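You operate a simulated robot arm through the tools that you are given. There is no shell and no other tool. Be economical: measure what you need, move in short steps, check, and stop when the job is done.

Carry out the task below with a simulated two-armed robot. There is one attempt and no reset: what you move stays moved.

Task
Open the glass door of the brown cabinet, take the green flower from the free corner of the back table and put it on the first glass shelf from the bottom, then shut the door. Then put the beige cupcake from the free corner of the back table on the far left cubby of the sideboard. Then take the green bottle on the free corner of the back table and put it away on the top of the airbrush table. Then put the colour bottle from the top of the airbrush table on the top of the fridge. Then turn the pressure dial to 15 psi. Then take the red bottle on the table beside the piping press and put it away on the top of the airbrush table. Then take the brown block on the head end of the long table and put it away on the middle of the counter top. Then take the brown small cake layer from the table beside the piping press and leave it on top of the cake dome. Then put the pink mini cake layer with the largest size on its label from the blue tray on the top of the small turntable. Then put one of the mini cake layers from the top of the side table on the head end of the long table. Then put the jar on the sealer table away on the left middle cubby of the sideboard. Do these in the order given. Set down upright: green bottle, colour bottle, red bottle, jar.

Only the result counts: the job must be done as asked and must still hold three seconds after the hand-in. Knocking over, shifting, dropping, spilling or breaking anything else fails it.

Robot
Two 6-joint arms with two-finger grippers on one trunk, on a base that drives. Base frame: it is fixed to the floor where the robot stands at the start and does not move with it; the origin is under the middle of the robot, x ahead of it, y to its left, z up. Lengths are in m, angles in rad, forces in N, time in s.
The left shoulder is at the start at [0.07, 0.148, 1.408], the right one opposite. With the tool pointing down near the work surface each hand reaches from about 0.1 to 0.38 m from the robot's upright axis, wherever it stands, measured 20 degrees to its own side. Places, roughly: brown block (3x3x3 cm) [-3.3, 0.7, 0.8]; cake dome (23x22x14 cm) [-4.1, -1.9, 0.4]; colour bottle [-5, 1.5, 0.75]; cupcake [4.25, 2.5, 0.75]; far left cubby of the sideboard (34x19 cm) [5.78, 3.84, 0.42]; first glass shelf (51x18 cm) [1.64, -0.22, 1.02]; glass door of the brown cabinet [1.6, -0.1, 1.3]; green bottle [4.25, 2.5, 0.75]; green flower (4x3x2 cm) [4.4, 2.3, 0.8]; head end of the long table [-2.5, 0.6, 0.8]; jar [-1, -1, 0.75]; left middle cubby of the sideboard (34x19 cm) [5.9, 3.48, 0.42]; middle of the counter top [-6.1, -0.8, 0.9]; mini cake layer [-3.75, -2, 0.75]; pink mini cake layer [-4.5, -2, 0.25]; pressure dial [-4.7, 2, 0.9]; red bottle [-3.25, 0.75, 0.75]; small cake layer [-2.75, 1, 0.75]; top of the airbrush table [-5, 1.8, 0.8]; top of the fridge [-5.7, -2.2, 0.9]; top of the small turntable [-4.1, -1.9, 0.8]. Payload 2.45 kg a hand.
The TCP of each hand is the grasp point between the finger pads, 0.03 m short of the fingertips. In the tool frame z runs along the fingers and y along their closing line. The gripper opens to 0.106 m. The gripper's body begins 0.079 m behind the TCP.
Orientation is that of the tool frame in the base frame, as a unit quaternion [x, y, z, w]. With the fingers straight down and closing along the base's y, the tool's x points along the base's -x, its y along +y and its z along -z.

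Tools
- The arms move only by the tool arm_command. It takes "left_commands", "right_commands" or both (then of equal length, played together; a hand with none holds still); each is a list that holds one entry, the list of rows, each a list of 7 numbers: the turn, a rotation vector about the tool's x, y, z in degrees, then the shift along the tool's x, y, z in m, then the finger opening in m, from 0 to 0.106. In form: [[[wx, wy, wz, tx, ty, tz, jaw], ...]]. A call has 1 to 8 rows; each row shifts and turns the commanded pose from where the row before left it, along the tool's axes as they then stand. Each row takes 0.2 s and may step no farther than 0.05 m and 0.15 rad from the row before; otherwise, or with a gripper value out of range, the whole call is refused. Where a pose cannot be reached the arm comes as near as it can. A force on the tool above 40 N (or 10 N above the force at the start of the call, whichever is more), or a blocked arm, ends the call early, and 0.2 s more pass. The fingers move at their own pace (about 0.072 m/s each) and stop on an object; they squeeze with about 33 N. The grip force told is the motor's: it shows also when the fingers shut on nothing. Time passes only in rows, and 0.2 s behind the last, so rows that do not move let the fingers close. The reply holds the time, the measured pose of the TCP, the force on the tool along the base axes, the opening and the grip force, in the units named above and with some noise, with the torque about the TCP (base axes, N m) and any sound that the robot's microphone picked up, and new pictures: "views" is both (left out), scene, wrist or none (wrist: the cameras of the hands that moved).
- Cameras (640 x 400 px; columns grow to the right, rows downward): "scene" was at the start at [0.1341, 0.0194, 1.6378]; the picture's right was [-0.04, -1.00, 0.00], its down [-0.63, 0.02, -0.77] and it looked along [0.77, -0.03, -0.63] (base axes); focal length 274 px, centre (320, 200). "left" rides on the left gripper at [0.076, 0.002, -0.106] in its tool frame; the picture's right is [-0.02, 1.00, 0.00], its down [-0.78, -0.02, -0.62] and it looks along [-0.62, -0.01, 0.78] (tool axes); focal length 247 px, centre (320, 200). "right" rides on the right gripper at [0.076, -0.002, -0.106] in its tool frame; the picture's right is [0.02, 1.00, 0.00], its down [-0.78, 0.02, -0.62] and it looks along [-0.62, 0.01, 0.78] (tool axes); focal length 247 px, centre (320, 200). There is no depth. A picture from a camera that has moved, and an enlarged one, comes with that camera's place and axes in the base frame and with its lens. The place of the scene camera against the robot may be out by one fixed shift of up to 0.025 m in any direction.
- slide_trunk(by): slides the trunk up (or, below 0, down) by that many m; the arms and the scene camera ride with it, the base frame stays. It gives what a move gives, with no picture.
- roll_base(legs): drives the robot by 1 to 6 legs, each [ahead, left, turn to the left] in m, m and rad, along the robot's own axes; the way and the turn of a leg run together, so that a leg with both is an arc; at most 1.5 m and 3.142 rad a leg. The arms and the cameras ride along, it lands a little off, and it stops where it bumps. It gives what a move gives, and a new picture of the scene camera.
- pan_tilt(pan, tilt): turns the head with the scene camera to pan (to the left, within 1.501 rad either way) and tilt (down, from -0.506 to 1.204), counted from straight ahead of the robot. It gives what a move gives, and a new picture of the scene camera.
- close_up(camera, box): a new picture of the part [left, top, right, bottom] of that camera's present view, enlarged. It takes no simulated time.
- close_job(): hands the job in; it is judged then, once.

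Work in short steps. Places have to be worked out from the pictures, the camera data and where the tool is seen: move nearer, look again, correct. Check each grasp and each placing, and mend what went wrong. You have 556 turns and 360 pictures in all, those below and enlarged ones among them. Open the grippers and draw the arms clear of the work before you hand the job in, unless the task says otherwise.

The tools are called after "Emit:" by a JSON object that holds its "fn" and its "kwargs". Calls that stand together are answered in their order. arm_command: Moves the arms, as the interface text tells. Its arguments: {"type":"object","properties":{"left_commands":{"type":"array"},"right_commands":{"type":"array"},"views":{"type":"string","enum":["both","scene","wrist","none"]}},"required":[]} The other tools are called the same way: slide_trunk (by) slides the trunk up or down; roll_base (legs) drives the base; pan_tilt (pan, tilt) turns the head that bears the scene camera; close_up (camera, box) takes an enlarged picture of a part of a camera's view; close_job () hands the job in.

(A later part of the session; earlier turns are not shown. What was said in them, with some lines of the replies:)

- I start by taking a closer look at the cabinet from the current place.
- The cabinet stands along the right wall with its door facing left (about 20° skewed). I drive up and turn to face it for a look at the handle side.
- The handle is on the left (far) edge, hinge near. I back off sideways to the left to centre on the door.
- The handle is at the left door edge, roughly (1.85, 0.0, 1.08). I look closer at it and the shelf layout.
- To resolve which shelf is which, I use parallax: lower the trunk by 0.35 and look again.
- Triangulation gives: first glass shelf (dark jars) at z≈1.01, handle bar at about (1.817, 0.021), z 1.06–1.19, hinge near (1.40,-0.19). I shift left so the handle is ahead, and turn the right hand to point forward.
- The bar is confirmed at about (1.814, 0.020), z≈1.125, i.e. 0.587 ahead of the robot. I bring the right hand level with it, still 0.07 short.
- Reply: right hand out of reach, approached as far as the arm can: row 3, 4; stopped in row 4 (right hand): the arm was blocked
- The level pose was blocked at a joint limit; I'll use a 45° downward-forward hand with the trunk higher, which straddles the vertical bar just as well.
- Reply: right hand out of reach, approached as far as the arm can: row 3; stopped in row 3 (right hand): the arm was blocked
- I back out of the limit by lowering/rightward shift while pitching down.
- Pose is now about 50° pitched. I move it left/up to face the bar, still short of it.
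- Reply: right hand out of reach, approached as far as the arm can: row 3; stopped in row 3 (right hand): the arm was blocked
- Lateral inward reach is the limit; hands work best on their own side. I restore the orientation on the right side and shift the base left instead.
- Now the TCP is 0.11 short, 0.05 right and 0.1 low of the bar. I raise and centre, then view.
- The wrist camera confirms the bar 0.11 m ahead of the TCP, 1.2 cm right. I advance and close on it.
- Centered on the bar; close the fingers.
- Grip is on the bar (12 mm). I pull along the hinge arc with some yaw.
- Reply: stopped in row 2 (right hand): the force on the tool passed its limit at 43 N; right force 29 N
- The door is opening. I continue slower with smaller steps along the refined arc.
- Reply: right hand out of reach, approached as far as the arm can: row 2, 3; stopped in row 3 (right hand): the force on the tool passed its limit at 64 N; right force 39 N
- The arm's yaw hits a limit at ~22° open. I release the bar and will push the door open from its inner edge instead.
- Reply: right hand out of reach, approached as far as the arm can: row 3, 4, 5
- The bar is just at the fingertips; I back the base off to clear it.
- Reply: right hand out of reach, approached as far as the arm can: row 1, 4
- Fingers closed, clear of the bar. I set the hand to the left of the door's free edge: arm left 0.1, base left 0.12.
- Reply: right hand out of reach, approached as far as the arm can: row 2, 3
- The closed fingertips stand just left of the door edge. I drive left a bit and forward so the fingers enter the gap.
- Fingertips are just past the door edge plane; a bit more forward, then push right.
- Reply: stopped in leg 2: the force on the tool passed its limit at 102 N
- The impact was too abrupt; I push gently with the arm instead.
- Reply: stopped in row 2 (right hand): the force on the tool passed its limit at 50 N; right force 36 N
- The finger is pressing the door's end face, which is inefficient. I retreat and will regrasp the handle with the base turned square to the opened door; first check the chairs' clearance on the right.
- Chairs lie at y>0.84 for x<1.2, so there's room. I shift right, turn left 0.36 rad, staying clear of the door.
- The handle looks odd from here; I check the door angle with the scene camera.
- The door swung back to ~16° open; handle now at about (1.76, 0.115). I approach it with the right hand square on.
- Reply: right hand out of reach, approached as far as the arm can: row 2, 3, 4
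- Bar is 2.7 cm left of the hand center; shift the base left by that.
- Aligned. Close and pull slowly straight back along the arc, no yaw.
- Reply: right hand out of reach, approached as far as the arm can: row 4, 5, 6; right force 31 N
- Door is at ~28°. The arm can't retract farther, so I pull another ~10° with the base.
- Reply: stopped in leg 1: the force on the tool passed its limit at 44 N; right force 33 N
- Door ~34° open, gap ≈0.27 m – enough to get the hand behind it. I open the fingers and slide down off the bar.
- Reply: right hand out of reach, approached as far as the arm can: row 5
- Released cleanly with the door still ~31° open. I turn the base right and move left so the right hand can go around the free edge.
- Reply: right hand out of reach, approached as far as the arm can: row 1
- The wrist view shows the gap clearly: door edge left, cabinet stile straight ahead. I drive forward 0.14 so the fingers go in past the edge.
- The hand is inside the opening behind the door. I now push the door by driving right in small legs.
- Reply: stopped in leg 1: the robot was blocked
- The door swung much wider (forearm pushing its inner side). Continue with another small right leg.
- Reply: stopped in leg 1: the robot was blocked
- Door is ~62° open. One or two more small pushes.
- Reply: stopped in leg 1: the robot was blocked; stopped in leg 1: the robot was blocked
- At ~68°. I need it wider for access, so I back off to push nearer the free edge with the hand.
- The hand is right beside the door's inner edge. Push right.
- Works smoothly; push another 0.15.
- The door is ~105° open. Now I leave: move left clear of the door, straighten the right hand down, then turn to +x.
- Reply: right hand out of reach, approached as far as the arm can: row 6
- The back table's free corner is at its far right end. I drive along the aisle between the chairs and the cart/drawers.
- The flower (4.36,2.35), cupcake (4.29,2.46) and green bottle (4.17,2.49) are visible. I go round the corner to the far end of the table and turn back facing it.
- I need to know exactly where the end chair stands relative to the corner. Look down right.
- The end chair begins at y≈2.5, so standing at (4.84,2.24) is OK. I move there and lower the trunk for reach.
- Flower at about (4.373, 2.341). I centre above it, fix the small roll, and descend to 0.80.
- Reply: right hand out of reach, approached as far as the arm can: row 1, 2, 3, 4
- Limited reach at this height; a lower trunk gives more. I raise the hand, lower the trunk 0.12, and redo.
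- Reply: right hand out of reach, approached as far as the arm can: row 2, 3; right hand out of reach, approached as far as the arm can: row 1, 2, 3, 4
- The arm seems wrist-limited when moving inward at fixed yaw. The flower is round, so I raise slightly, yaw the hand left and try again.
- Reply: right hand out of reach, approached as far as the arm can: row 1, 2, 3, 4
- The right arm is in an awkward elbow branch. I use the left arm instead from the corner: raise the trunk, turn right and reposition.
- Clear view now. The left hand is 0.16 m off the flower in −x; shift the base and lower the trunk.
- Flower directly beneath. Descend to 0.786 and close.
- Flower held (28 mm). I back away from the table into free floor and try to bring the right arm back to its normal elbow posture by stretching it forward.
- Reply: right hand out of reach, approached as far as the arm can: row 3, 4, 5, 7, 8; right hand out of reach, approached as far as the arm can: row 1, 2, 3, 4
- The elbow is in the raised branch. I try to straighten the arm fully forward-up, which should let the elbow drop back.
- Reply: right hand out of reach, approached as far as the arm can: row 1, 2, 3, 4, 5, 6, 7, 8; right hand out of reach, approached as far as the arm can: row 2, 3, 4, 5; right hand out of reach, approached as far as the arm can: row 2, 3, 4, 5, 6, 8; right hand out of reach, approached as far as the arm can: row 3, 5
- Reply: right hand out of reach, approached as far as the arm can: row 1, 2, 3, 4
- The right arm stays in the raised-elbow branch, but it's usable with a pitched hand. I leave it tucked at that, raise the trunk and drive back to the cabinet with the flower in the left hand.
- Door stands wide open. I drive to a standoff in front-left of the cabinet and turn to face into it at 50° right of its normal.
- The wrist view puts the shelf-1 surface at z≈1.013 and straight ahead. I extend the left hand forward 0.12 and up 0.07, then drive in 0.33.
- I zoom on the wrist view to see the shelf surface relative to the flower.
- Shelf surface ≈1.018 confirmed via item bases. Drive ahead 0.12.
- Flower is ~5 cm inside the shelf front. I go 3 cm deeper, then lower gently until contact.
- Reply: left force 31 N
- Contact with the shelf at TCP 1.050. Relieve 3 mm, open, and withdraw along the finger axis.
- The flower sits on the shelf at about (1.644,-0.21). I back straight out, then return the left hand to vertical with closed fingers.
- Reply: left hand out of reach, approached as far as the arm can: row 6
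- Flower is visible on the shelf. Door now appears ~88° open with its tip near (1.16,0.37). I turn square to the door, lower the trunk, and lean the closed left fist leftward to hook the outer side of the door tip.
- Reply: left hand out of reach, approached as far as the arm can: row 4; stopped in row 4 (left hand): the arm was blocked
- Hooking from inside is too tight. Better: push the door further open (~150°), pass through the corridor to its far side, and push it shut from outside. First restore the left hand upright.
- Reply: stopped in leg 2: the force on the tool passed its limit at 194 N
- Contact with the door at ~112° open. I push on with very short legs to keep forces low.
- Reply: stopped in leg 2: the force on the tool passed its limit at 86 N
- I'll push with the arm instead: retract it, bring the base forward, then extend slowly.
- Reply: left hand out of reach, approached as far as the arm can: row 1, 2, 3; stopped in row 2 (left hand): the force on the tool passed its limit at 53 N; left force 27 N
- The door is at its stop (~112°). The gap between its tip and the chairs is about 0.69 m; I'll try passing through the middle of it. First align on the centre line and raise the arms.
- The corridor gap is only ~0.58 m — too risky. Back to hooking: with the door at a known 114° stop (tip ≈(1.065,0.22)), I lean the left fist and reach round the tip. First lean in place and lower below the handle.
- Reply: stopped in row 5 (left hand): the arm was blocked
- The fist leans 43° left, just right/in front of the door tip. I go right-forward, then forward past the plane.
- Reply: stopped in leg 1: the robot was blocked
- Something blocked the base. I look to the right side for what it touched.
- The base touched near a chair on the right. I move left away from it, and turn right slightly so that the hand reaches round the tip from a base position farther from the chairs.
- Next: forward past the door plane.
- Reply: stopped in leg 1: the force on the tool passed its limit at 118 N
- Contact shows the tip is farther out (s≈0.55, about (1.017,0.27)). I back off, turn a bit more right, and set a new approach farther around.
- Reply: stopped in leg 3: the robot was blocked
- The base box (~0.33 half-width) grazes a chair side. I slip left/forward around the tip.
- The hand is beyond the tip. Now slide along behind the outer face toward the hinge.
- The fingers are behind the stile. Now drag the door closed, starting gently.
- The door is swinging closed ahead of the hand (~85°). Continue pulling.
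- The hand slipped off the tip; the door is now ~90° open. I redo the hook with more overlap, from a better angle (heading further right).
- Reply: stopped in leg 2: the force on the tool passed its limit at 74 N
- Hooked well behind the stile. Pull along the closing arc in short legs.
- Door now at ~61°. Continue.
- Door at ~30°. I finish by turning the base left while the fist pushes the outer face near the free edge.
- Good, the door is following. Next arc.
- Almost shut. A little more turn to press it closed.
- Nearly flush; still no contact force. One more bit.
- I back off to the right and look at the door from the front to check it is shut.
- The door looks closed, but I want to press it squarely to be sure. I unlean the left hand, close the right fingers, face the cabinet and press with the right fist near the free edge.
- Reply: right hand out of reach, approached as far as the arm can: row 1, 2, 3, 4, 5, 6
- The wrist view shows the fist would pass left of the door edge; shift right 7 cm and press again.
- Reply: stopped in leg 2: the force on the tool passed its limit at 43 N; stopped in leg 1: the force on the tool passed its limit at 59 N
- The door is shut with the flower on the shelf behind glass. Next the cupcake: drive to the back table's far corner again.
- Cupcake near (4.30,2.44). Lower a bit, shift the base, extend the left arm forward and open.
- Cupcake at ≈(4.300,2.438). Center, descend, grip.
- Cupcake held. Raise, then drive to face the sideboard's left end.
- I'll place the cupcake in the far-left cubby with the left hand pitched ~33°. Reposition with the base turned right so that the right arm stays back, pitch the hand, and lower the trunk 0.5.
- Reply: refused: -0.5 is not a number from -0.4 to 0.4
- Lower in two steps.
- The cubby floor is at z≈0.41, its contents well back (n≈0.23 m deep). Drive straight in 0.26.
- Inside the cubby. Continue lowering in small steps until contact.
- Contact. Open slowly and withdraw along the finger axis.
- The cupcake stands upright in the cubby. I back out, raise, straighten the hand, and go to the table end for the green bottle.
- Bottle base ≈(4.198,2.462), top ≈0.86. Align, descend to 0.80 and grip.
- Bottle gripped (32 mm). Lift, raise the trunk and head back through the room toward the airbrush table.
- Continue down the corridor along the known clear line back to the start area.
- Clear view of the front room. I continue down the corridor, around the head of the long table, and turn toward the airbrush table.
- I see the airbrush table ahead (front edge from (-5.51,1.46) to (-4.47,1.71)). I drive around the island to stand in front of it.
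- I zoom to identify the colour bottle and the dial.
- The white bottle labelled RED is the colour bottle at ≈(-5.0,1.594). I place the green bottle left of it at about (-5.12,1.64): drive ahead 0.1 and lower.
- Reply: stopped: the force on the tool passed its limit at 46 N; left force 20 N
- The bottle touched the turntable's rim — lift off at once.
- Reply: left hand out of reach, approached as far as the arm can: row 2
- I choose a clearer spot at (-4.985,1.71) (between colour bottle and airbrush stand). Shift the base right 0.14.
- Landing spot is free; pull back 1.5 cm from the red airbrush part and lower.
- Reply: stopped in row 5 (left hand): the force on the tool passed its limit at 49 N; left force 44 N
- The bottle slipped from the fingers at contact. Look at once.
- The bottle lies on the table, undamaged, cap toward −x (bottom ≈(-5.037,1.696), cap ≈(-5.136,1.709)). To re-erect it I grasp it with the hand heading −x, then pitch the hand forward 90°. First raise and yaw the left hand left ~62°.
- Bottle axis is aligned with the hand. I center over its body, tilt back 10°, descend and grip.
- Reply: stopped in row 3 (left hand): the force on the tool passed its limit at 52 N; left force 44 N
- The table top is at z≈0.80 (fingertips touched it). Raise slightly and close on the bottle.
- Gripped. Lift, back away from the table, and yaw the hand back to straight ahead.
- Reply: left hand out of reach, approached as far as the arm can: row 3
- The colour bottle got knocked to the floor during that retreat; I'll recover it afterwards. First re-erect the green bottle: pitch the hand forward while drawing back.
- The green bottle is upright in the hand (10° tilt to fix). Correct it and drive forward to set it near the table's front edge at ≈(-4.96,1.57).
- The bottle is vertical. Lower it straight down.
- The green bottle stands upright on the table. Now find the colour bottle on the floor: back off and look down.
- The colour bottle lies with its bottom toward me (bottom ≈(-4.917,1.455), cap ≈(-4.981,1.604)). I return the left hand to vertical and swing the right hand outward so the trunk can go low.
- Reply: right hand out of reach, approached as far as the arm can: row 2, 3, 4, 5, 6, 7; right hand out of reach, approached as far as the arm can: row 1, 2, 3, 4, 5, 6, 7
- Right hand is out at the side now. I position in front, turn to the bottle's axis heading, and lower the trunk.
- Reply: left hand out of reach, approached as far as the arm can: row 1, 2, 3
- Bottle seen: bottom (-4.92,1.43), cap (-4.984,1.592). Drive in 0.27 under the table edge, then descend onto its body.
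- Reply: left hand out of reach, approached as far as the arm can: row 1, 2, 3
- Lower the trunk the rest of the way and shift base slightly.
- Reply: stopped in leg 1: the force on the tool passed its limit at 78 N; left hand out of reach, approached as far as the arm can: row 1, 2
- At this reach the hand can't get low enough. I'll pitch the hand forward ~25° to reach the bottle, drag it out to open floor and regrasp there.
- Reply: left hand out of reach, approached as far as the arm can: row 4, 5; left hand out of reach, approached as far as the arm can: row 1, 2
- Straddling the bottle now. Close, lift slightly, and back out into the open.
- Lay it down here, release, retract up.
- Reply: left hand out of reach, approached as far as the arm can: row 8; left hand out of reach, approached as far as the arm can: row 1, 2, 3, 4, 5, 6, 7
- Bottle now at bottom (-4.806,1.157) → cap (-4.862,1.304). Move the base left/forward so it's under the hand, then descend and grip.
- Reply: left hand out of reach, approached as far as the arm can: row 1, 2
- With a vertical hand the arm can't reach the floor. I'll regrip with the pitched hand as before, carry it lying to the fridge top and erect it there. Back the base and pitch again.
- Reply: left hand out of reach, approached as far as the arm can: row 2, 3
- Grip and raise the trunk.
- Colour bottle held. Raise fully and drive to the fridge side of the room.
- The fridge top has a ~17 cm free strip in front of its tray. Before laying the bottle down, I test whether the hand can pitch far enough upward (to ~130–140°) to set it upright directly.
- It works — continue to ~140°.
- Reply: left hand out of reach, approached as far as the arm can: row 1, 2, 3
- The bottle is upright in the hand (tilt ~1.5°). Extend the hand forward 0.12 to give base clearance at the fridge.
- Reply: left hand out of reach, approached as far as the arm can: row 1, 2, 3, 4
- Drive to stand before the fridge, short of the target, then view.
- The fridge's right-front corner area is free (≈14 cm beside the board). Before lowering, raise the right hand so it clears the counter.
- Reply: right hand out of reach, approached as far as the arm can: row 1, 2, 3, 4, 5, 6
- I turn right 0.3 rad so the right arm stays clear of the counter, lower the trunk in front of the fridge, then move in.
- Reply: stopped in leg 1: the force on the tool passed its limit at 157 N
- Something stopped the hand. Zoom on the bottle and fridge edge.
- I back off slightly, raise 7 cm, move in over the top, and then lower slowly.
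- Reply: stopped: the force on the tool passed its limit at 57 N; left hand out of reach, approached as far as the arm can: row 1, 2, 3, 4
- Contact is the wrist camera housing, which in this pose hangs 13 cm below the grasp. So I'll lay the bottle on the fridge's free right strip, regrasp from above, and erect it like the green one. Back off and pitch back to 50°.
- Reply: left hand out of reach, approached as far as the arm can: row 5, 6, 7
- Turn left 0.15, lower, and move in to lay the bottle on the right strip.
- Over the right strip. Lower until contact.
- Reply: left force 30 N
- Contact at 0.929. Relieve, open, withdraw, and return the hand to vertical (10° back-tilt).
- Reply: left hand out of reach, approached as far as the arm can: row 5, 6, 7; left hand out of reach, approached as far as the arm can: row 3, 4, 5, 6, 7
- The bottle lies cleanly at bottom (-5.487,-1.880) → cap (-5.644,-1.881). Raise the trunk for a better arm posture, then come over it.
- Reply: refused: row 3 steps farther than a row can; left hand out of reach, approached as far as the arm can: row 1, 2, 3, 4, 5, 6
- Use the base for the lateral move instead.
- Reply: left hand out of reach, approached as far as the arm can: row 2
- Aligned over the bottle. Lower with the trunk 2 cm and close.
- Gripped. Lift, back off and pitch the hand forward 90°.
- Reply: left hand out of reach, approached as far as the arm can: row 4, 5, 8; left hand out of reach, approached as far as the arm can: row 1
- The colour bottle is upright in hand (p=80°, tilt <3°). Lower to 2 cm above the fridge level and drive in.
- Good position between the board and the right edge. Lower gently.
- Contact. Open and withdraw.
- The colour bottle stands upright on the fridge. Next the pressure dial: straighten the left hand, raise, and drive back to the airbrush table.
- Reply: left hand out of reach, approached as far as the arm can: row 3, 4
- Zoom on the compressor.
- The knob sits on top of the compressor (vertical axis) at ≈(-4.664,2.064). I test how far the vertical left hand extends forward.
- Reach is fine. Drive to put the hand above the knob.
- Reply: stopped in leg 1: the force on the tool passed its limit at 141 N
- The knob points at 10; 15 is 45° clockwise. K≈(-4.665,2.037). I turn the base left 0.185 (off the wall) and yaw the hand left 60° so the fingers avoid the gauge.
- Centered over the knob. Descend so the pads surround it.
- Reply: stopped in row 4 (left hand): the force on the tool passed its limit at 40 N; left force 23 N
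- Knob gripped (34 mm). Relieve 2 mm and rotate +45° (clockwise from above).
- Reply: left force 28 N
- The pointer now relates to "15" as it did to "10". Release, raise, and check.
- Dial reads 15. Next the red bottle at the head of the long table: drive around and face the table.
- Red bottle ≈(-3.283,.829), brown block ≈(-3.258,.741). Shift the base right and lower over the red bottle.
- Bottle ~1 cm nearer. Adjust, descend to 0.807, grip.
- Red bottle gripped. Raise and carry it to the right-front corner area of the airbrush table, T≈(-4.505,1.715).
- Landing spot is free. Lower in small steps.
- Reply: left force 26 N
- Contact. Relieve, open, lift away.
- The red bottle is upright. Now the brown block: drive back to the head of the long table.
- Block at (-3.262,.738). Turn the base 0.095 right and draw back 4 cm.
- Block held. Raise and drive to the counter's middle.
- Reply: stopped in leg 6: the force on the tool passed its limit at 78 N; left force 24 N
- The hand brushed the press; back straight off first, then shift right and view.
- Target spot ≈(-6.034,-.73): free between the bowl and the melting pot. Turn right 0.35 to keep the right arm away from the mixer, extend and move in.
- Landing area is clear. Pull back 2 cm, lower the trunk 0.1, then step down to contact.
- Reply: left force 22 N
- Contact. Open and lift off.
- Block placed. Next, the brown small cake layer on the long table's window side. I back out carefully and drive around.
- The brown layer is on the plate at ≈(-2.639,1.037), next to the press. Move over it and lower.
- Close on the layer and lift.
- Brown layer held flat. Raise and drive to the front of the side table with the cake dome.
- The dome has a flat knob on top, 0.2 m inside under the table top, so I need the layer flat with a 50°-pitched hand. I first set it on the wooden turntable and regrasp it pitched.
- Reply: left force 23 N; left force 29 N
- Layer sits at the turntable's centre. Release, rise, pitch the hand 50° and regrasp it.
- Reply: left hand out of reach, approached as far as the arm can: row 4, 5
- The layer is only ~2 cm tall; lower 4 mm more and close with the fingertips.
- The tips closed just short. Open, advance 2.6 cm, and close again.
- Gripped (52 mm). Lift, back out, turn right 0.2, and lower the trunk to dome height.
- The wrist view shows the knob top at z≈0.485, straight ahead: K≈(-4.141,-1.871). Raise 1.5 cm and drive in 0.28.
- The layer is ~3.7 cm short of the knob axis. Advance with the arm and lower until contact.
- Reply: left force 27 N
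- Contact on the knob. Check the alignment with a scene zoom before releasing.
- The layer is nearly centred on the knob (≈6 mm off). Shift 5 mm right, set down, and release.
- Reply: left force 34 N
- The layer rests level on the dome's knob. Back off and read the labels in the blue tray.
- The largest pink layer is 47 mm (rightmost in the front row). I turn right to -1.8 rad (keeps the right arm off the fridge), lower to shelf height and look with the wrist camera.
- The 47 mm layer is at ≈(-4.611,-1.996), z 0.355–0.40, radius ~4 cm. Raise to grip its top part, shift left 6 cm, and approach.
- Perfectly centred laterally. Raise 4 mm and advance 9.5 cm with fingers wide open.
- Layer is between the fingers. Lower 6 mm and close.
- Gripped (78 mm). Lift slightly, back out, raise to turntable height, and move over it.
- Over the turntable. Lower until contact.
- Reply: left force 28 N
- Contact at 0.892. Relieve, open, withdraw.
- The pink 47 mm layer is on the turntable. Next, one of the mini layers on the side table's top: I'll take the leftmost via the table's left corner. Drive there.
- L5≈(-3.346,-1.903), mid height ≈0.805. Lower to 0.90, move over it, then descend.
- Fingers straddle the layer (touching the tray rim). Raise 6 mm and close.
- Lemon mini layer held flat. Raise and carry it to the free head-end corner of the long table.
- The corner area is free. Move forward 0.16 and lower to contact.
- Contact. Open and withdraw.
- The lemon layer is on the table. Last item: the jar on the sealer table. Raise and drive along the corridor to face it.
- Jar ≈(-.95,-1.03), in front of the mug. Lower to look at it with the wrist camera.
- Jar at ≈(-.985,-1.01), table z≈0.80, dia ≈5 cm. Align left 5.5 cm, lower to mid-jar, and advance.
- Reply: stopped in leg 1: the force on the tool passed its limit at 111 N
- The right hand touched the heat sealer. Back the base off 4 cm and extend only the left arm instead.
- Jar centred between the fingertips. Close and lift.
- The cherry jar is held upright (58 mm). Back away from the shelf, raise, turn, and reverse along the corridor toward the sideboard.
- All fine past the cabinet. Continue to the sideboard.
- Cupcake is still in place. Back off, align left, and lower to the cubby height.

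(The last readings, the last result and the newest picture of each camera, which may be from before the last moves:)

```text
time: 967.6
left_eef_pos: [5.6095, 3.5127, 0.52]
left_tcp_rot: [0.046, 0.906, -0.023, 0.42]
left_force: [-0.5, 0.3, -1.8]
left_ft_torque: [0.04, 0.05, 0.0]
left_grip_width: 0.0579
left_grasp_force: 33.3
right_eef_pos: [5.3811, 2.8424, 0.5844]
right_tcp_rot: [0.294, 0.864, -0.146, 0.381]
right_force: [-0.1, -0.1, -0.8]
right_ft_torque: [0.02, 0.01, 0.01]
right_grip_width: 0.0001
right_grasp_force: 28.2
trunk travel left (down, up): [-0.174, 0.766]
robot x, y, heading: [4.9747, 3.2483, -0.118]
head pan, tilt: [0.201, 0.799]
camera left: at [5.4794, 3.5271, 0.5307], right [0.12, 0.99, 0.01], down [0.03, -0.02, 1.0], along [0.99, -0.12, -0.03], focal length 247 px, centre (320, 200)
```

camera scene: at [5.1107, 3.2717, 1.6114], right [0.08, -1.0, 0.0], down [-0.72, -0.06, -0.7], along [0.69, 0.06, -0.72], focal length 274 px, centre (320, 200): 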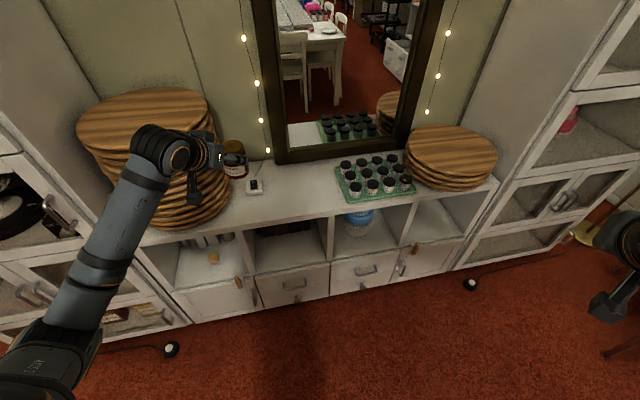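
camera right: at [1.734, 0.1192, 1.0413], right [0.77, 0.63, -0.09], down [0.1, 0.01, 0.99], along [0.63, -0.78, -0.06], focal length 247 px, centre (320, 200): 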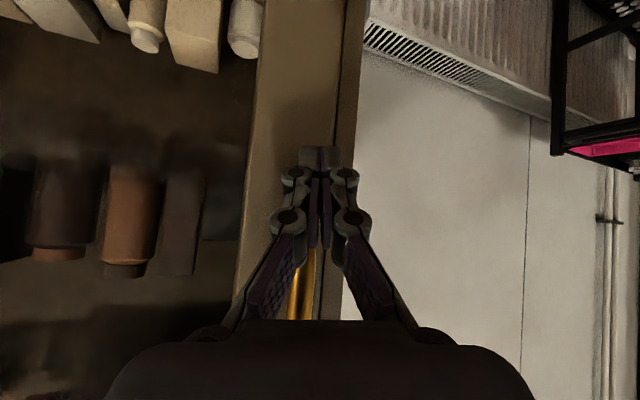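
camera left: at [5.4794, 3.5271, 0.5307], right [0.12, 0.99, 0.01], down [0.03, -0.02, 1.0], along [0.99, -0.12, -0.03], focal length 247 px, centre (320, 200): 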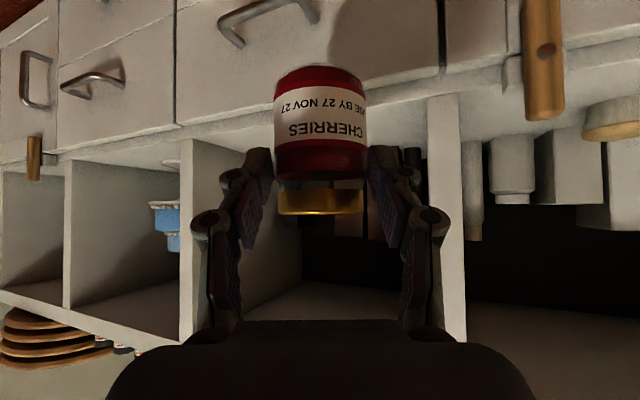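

Straight ahead is the left-middle cubby, clear in front. Drive in 0.27.

Emit:
{"fn": "roll_base", "kwargs": {"legs": [[0.27, 0, 0]]}}

Emit:
{"fn": "arm_command", "kwargs": {"left_commands": [[[0, 0, 0, 0.0115, 0, 0.0096, 0], [0, 0, 0, 0.0077, 0, 0.0064, 0], [0, 0, 0, 0.0046, 0, 0.0038, 0]]], "views": "wrist"}}

```text
time: 969.5
left_eef_pos: [5.8754, 3.485, 0.5202]
left_tcp_rot: [0.045, 0.906, -0.022, 0.42]
left_force: [0.5, -0.5, -1.6]
left_ft_torque: [0.0, 0.06, 0.0]
left_grip_width: 0.058
left_grasp_force: 33.0
right_eef_pos: [5.6483, 2.8131, 0.5834]
right_tcp_rot: [0.293, 0.865, -0.145, 0.381]
right_force: [0.1, -0.3, 0.4]
right_ft_torque: [0.0, 0.02, 0.0]
right_grip_width: 0.0001
right_grasp_force: 28.5
trunk travel left (down, up): [-0.174, 0.766]
robot x, y, heading: [5.2434, 3.223, -0.114]
head pan, tilt: [0.201, 0.799]
camera scene: at [5.3733, 3.2442, 0.9217], right [0.09, -1.0, 0.0], down [-0.71, -0.06, -0.7], along [0.69, 0.06, -0.72], focal length 274 px, centre (320, 200)
```

scene: 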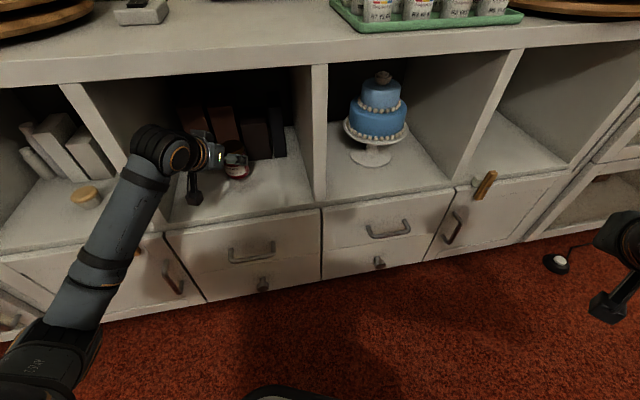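

```text
time: 970.3
left_eef_pos: [5.8748, 3.486, 0.489]
left_tcp_rot: [0.044, 0.906, -0.022, 0.42]
left_force: [1.1, 0.0, -1.9]
left_ft_torque: [0.02, 0.06, 0.01]
left_grip_width: 0.0582
left_grasp_force: 32.7
right_eef_pos: [5.6485, 2.8145, 0.5847]
right_tcp_rot: [0.293, 0.864, -0.146, 0.382]
right_force: [-0.3, -1.2, -0.4]
right_ft_torque: [-0.03, 0.04, -0.01]
right_grip_width: 0.0
right_grasp_force: 28.4
trunk travel left (down, up): [-0.174, 0.766]
robot x, y, heading: [5.2433, 3.2226, -0.117]
head pan, tilt: [0.201, 0.799]
camera left: at [5.7437, 3.4994, 0.4999], right [0.11, 0.99, 0.01], down [0.03, -0.02, 1.0], along [0.99, -0.11, -0.03], focal length 247 px, centre (320, 200)
```

left: 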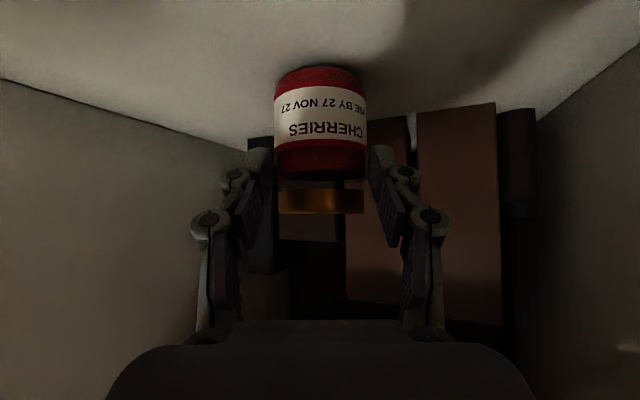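

Inside the cubby. Lower in small steps to contact.

Emit:
{"fn": "arm_command", "kwargs": {"left_commands": [[[0, 0, 0, 0.0077, 0, 0.0064, 0], [0, 0, 0, 0.003, 0, 0.0026, 0], [0, 0, 0, 0.0023, 0, 0.002, 0], [0, 0, 0, 0.0023, 0, 0.002, 0]]], "views": "none"}}

```text
time: 971.3
left_eef_pos: [5.873, 3.4832, 0.4744]
left_tcp_rot: [0.045, 0.905, -0.022, 0.422]
left_force: [-1.6, 0.7, 23.9]
left_ft_torque: [-0.02, -0.64, 0.0]
left_grip_width: 0.0584
left_grasp_force: 33.2
right_eef_pos: [5.6468, 2.8129, 0.5851]
right_tcp_rot: [0.292, 0.865, -0.143, 0.383]
right_force: [-0.4, 0.3, -0.2]
right_ft_torque: [0.0, -0.01, 0.0]
right_grip_width: 0.0002
right_grasp_force: 28.7
trunk travel left (down, up): [-0.174, 0.766]
robot x, y, heading: [5.2415, 3.222, -0.113]
head pan, tilt: [0.201, 0.799]
```

Contact. Relieve 2 mm, open, and withdraw.

Emit:
{"fn": "arm_command", "kwargs": {"left_commands": [[[0, 0, 0, -0.0025, 0, -0.0021, 0], [0, 0, 0, 0, 0, 0, 0.065], [0, 0, 0, 0, 0, 0, 0.08], [0, 0, 0, 0, 0, 0, 0.085], [0, 0, 0, 0, 0, -0.02, 0.085], [0, 0, 0, 0, 0, -0.03, 0.085]]], "views": "wrist"}}

```text
time: 972.7
left_eef_pos: [5.8358, 3.4888, 0.5064]
left_tcp_rot: [0.045, 0.906, -0.023, 0.42]
left_force: [-0.1, 0.0, -0.3]
left_ft_torque: [0.02, -0.02, 0.03]
left_grip_width: 0.085
left_grasp_force: 0.0
right_eef_pos: [5.648, 2.8132, 0.5838]
right_tcp_rot: [0.293, 0.865, -0.146, 0.381]
right_force: [0.3, -0.1, 0.6]
right_ft_torque: [0.04, 0.0, 0.0]
right_grip_width: 0.0001
right_grasp_force: 29.2
trunk travel left (down, up): [-0.174, 0.766]
robot x, y, heading: [5.2452, 3.22, -0.114]
head pan, tilt: [0.201, 0.799]
camera left: at [5.7053, 3.5024, 0.5166], right [0.11, 0.99, 0.01], down [0.03, -0.02, 1.0], along [0.99, -0.11, -0.03], focal length 247 px, centre (320, 200)
```

left: 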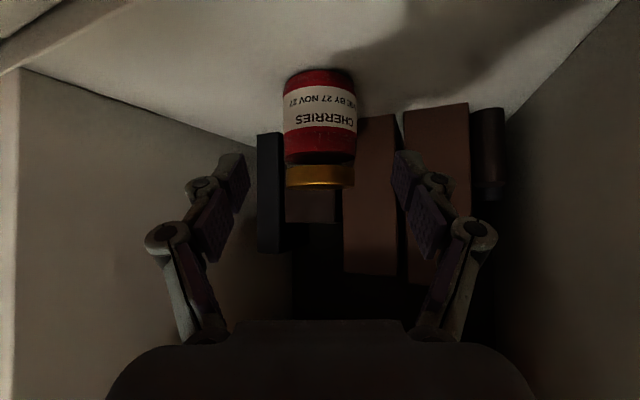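

The jar stands upright in the cubby. Back out clear, open both grippers.

Emit:
{"fn": "roll_base", "kwargs": {"legs": [[-0.35, 0, 0]]}}

Emit:
{"fn": "arm_command", "kwargs": {"left_commands": [[[0, 0, 0, 0, 0, 0, 0.1], [0, 0, 0, 0, 0, 0, 0.1], [0, 0, 0, 0, 0, 0, 0.1]]], "right_commands": [[[0, 0, 0, 0, 0, 0, 0.1], [0, 0, 0, 0, 0, 0, 0.1], [0, 0, 0, 0, 0, 0, 0.1]]], "views": "none"}}

```text
time: 975.0
left_eef_pos: [5.4934, 3.5257, 0.5054]
left_tcp_rot: [0.046, 0.906, -0.023, 0.42]
left_force: [-0.1, -0.1, 0.6]
left_ft_torque: [0.05, -0.02, 0.02]
left_grip_width: 0.085
left_grasp_force: 0.1
right_eef_pos: [5.3031, 2.8508, 0.584]
right_tcp_rot: [0.294, 0.864, -0.146, 0.382]
right_force: [-0.6, 0.2, 0.0]
right_ft_torque: [0.01, -0.01, -0.01]
right_grip_width: 0.0
right_grasp_force: 28.5
trunk travel left (down, up): [-0.174, 0.766]
robot x, y, heading: [4.9046, 3.261, -0.119]
head pan, tilt: [0.201, 0.799]
camera scene: at [5.029, 3.2834, 0.9218], right [0.08, -1.0, 0.0], down [-0.71, -0.06, -0.7], along [0.69, 0.06, -0.72], focal length 274 px, centre (320, 200)
```

scene: 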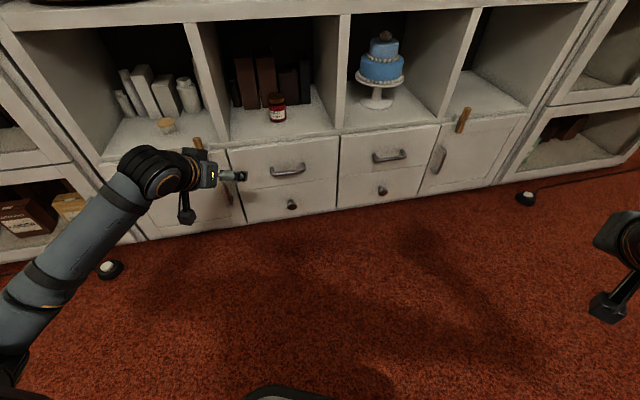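

```text
time: 975.8
left_eef_pos: [5.4931, 3.5248, 0.5054]
left_tcp_rot: [0.047, 0.906, -0.023, 0.421]
left_force: [0.4, 0.9, 0.2]
left_ft_torque: [0.0, 0.02, -0.02]
left_grip_width: 0.0999
left_grasp_force: 0.2
right_eef_pos: [5.3023, 2.8518, 0.5841]
right_tcp_rot: [0.295, 0.864, -0.146, 0.38]
right_force: [0.0, 0.1, -0.4]
right_ft_torque: [-0.01, 0.02, -0.02]
right_grip_width: 0.0992
right_grasp_force: 0.0
trunk travel left (down, up): [-0.174, 0.766]
robot x, y, heading: [4.9025, 3.2597, -0.12]
head pan, tilt: [0.201, 0.799]
```

Jar and cupcake both stand in their cubbies, the hands are clear and open; I hand the job in.

Emit:
{"fn": "close_job", "kwargs": {}}

```text
The job is handed in.
```

I finished all the steps in order and handed the job in, but several collisions and a dropped bottle along the way may make it fail; I haven't seen the verdict.

Every requested item ended where you asked, and the green bottle, colour bottle, red bottle and jar all stand upright. The glass door is shut and the dial pointer is on 15 psi. For the mini cakes, I put the 47 mm pink layer on the small turntable and the lemon mini layer on the head end of the long table.

What went wrong on the way:
- **Colour bottle:** my arm knocked it off the airbrush table onto the floor. I picked it up and stood it on top of the fridge.
- **Green bottle:** it slipped and fell over on the airbrush table, and I stood it up again. Before that it was pressed onto the edge of the large turntable there.
- **Counter press and heat sealer:** a hand bumped each of them. Neither looked moved in later pictures, but I did not measure.
- **Chair:** the base was blocked twice beside the chairs along the long table near the cabinet, so one may have been nudged.
- **Cabinet door:** the hand hit it several times while I worked the door, at up to 194 N. I saw no damage.
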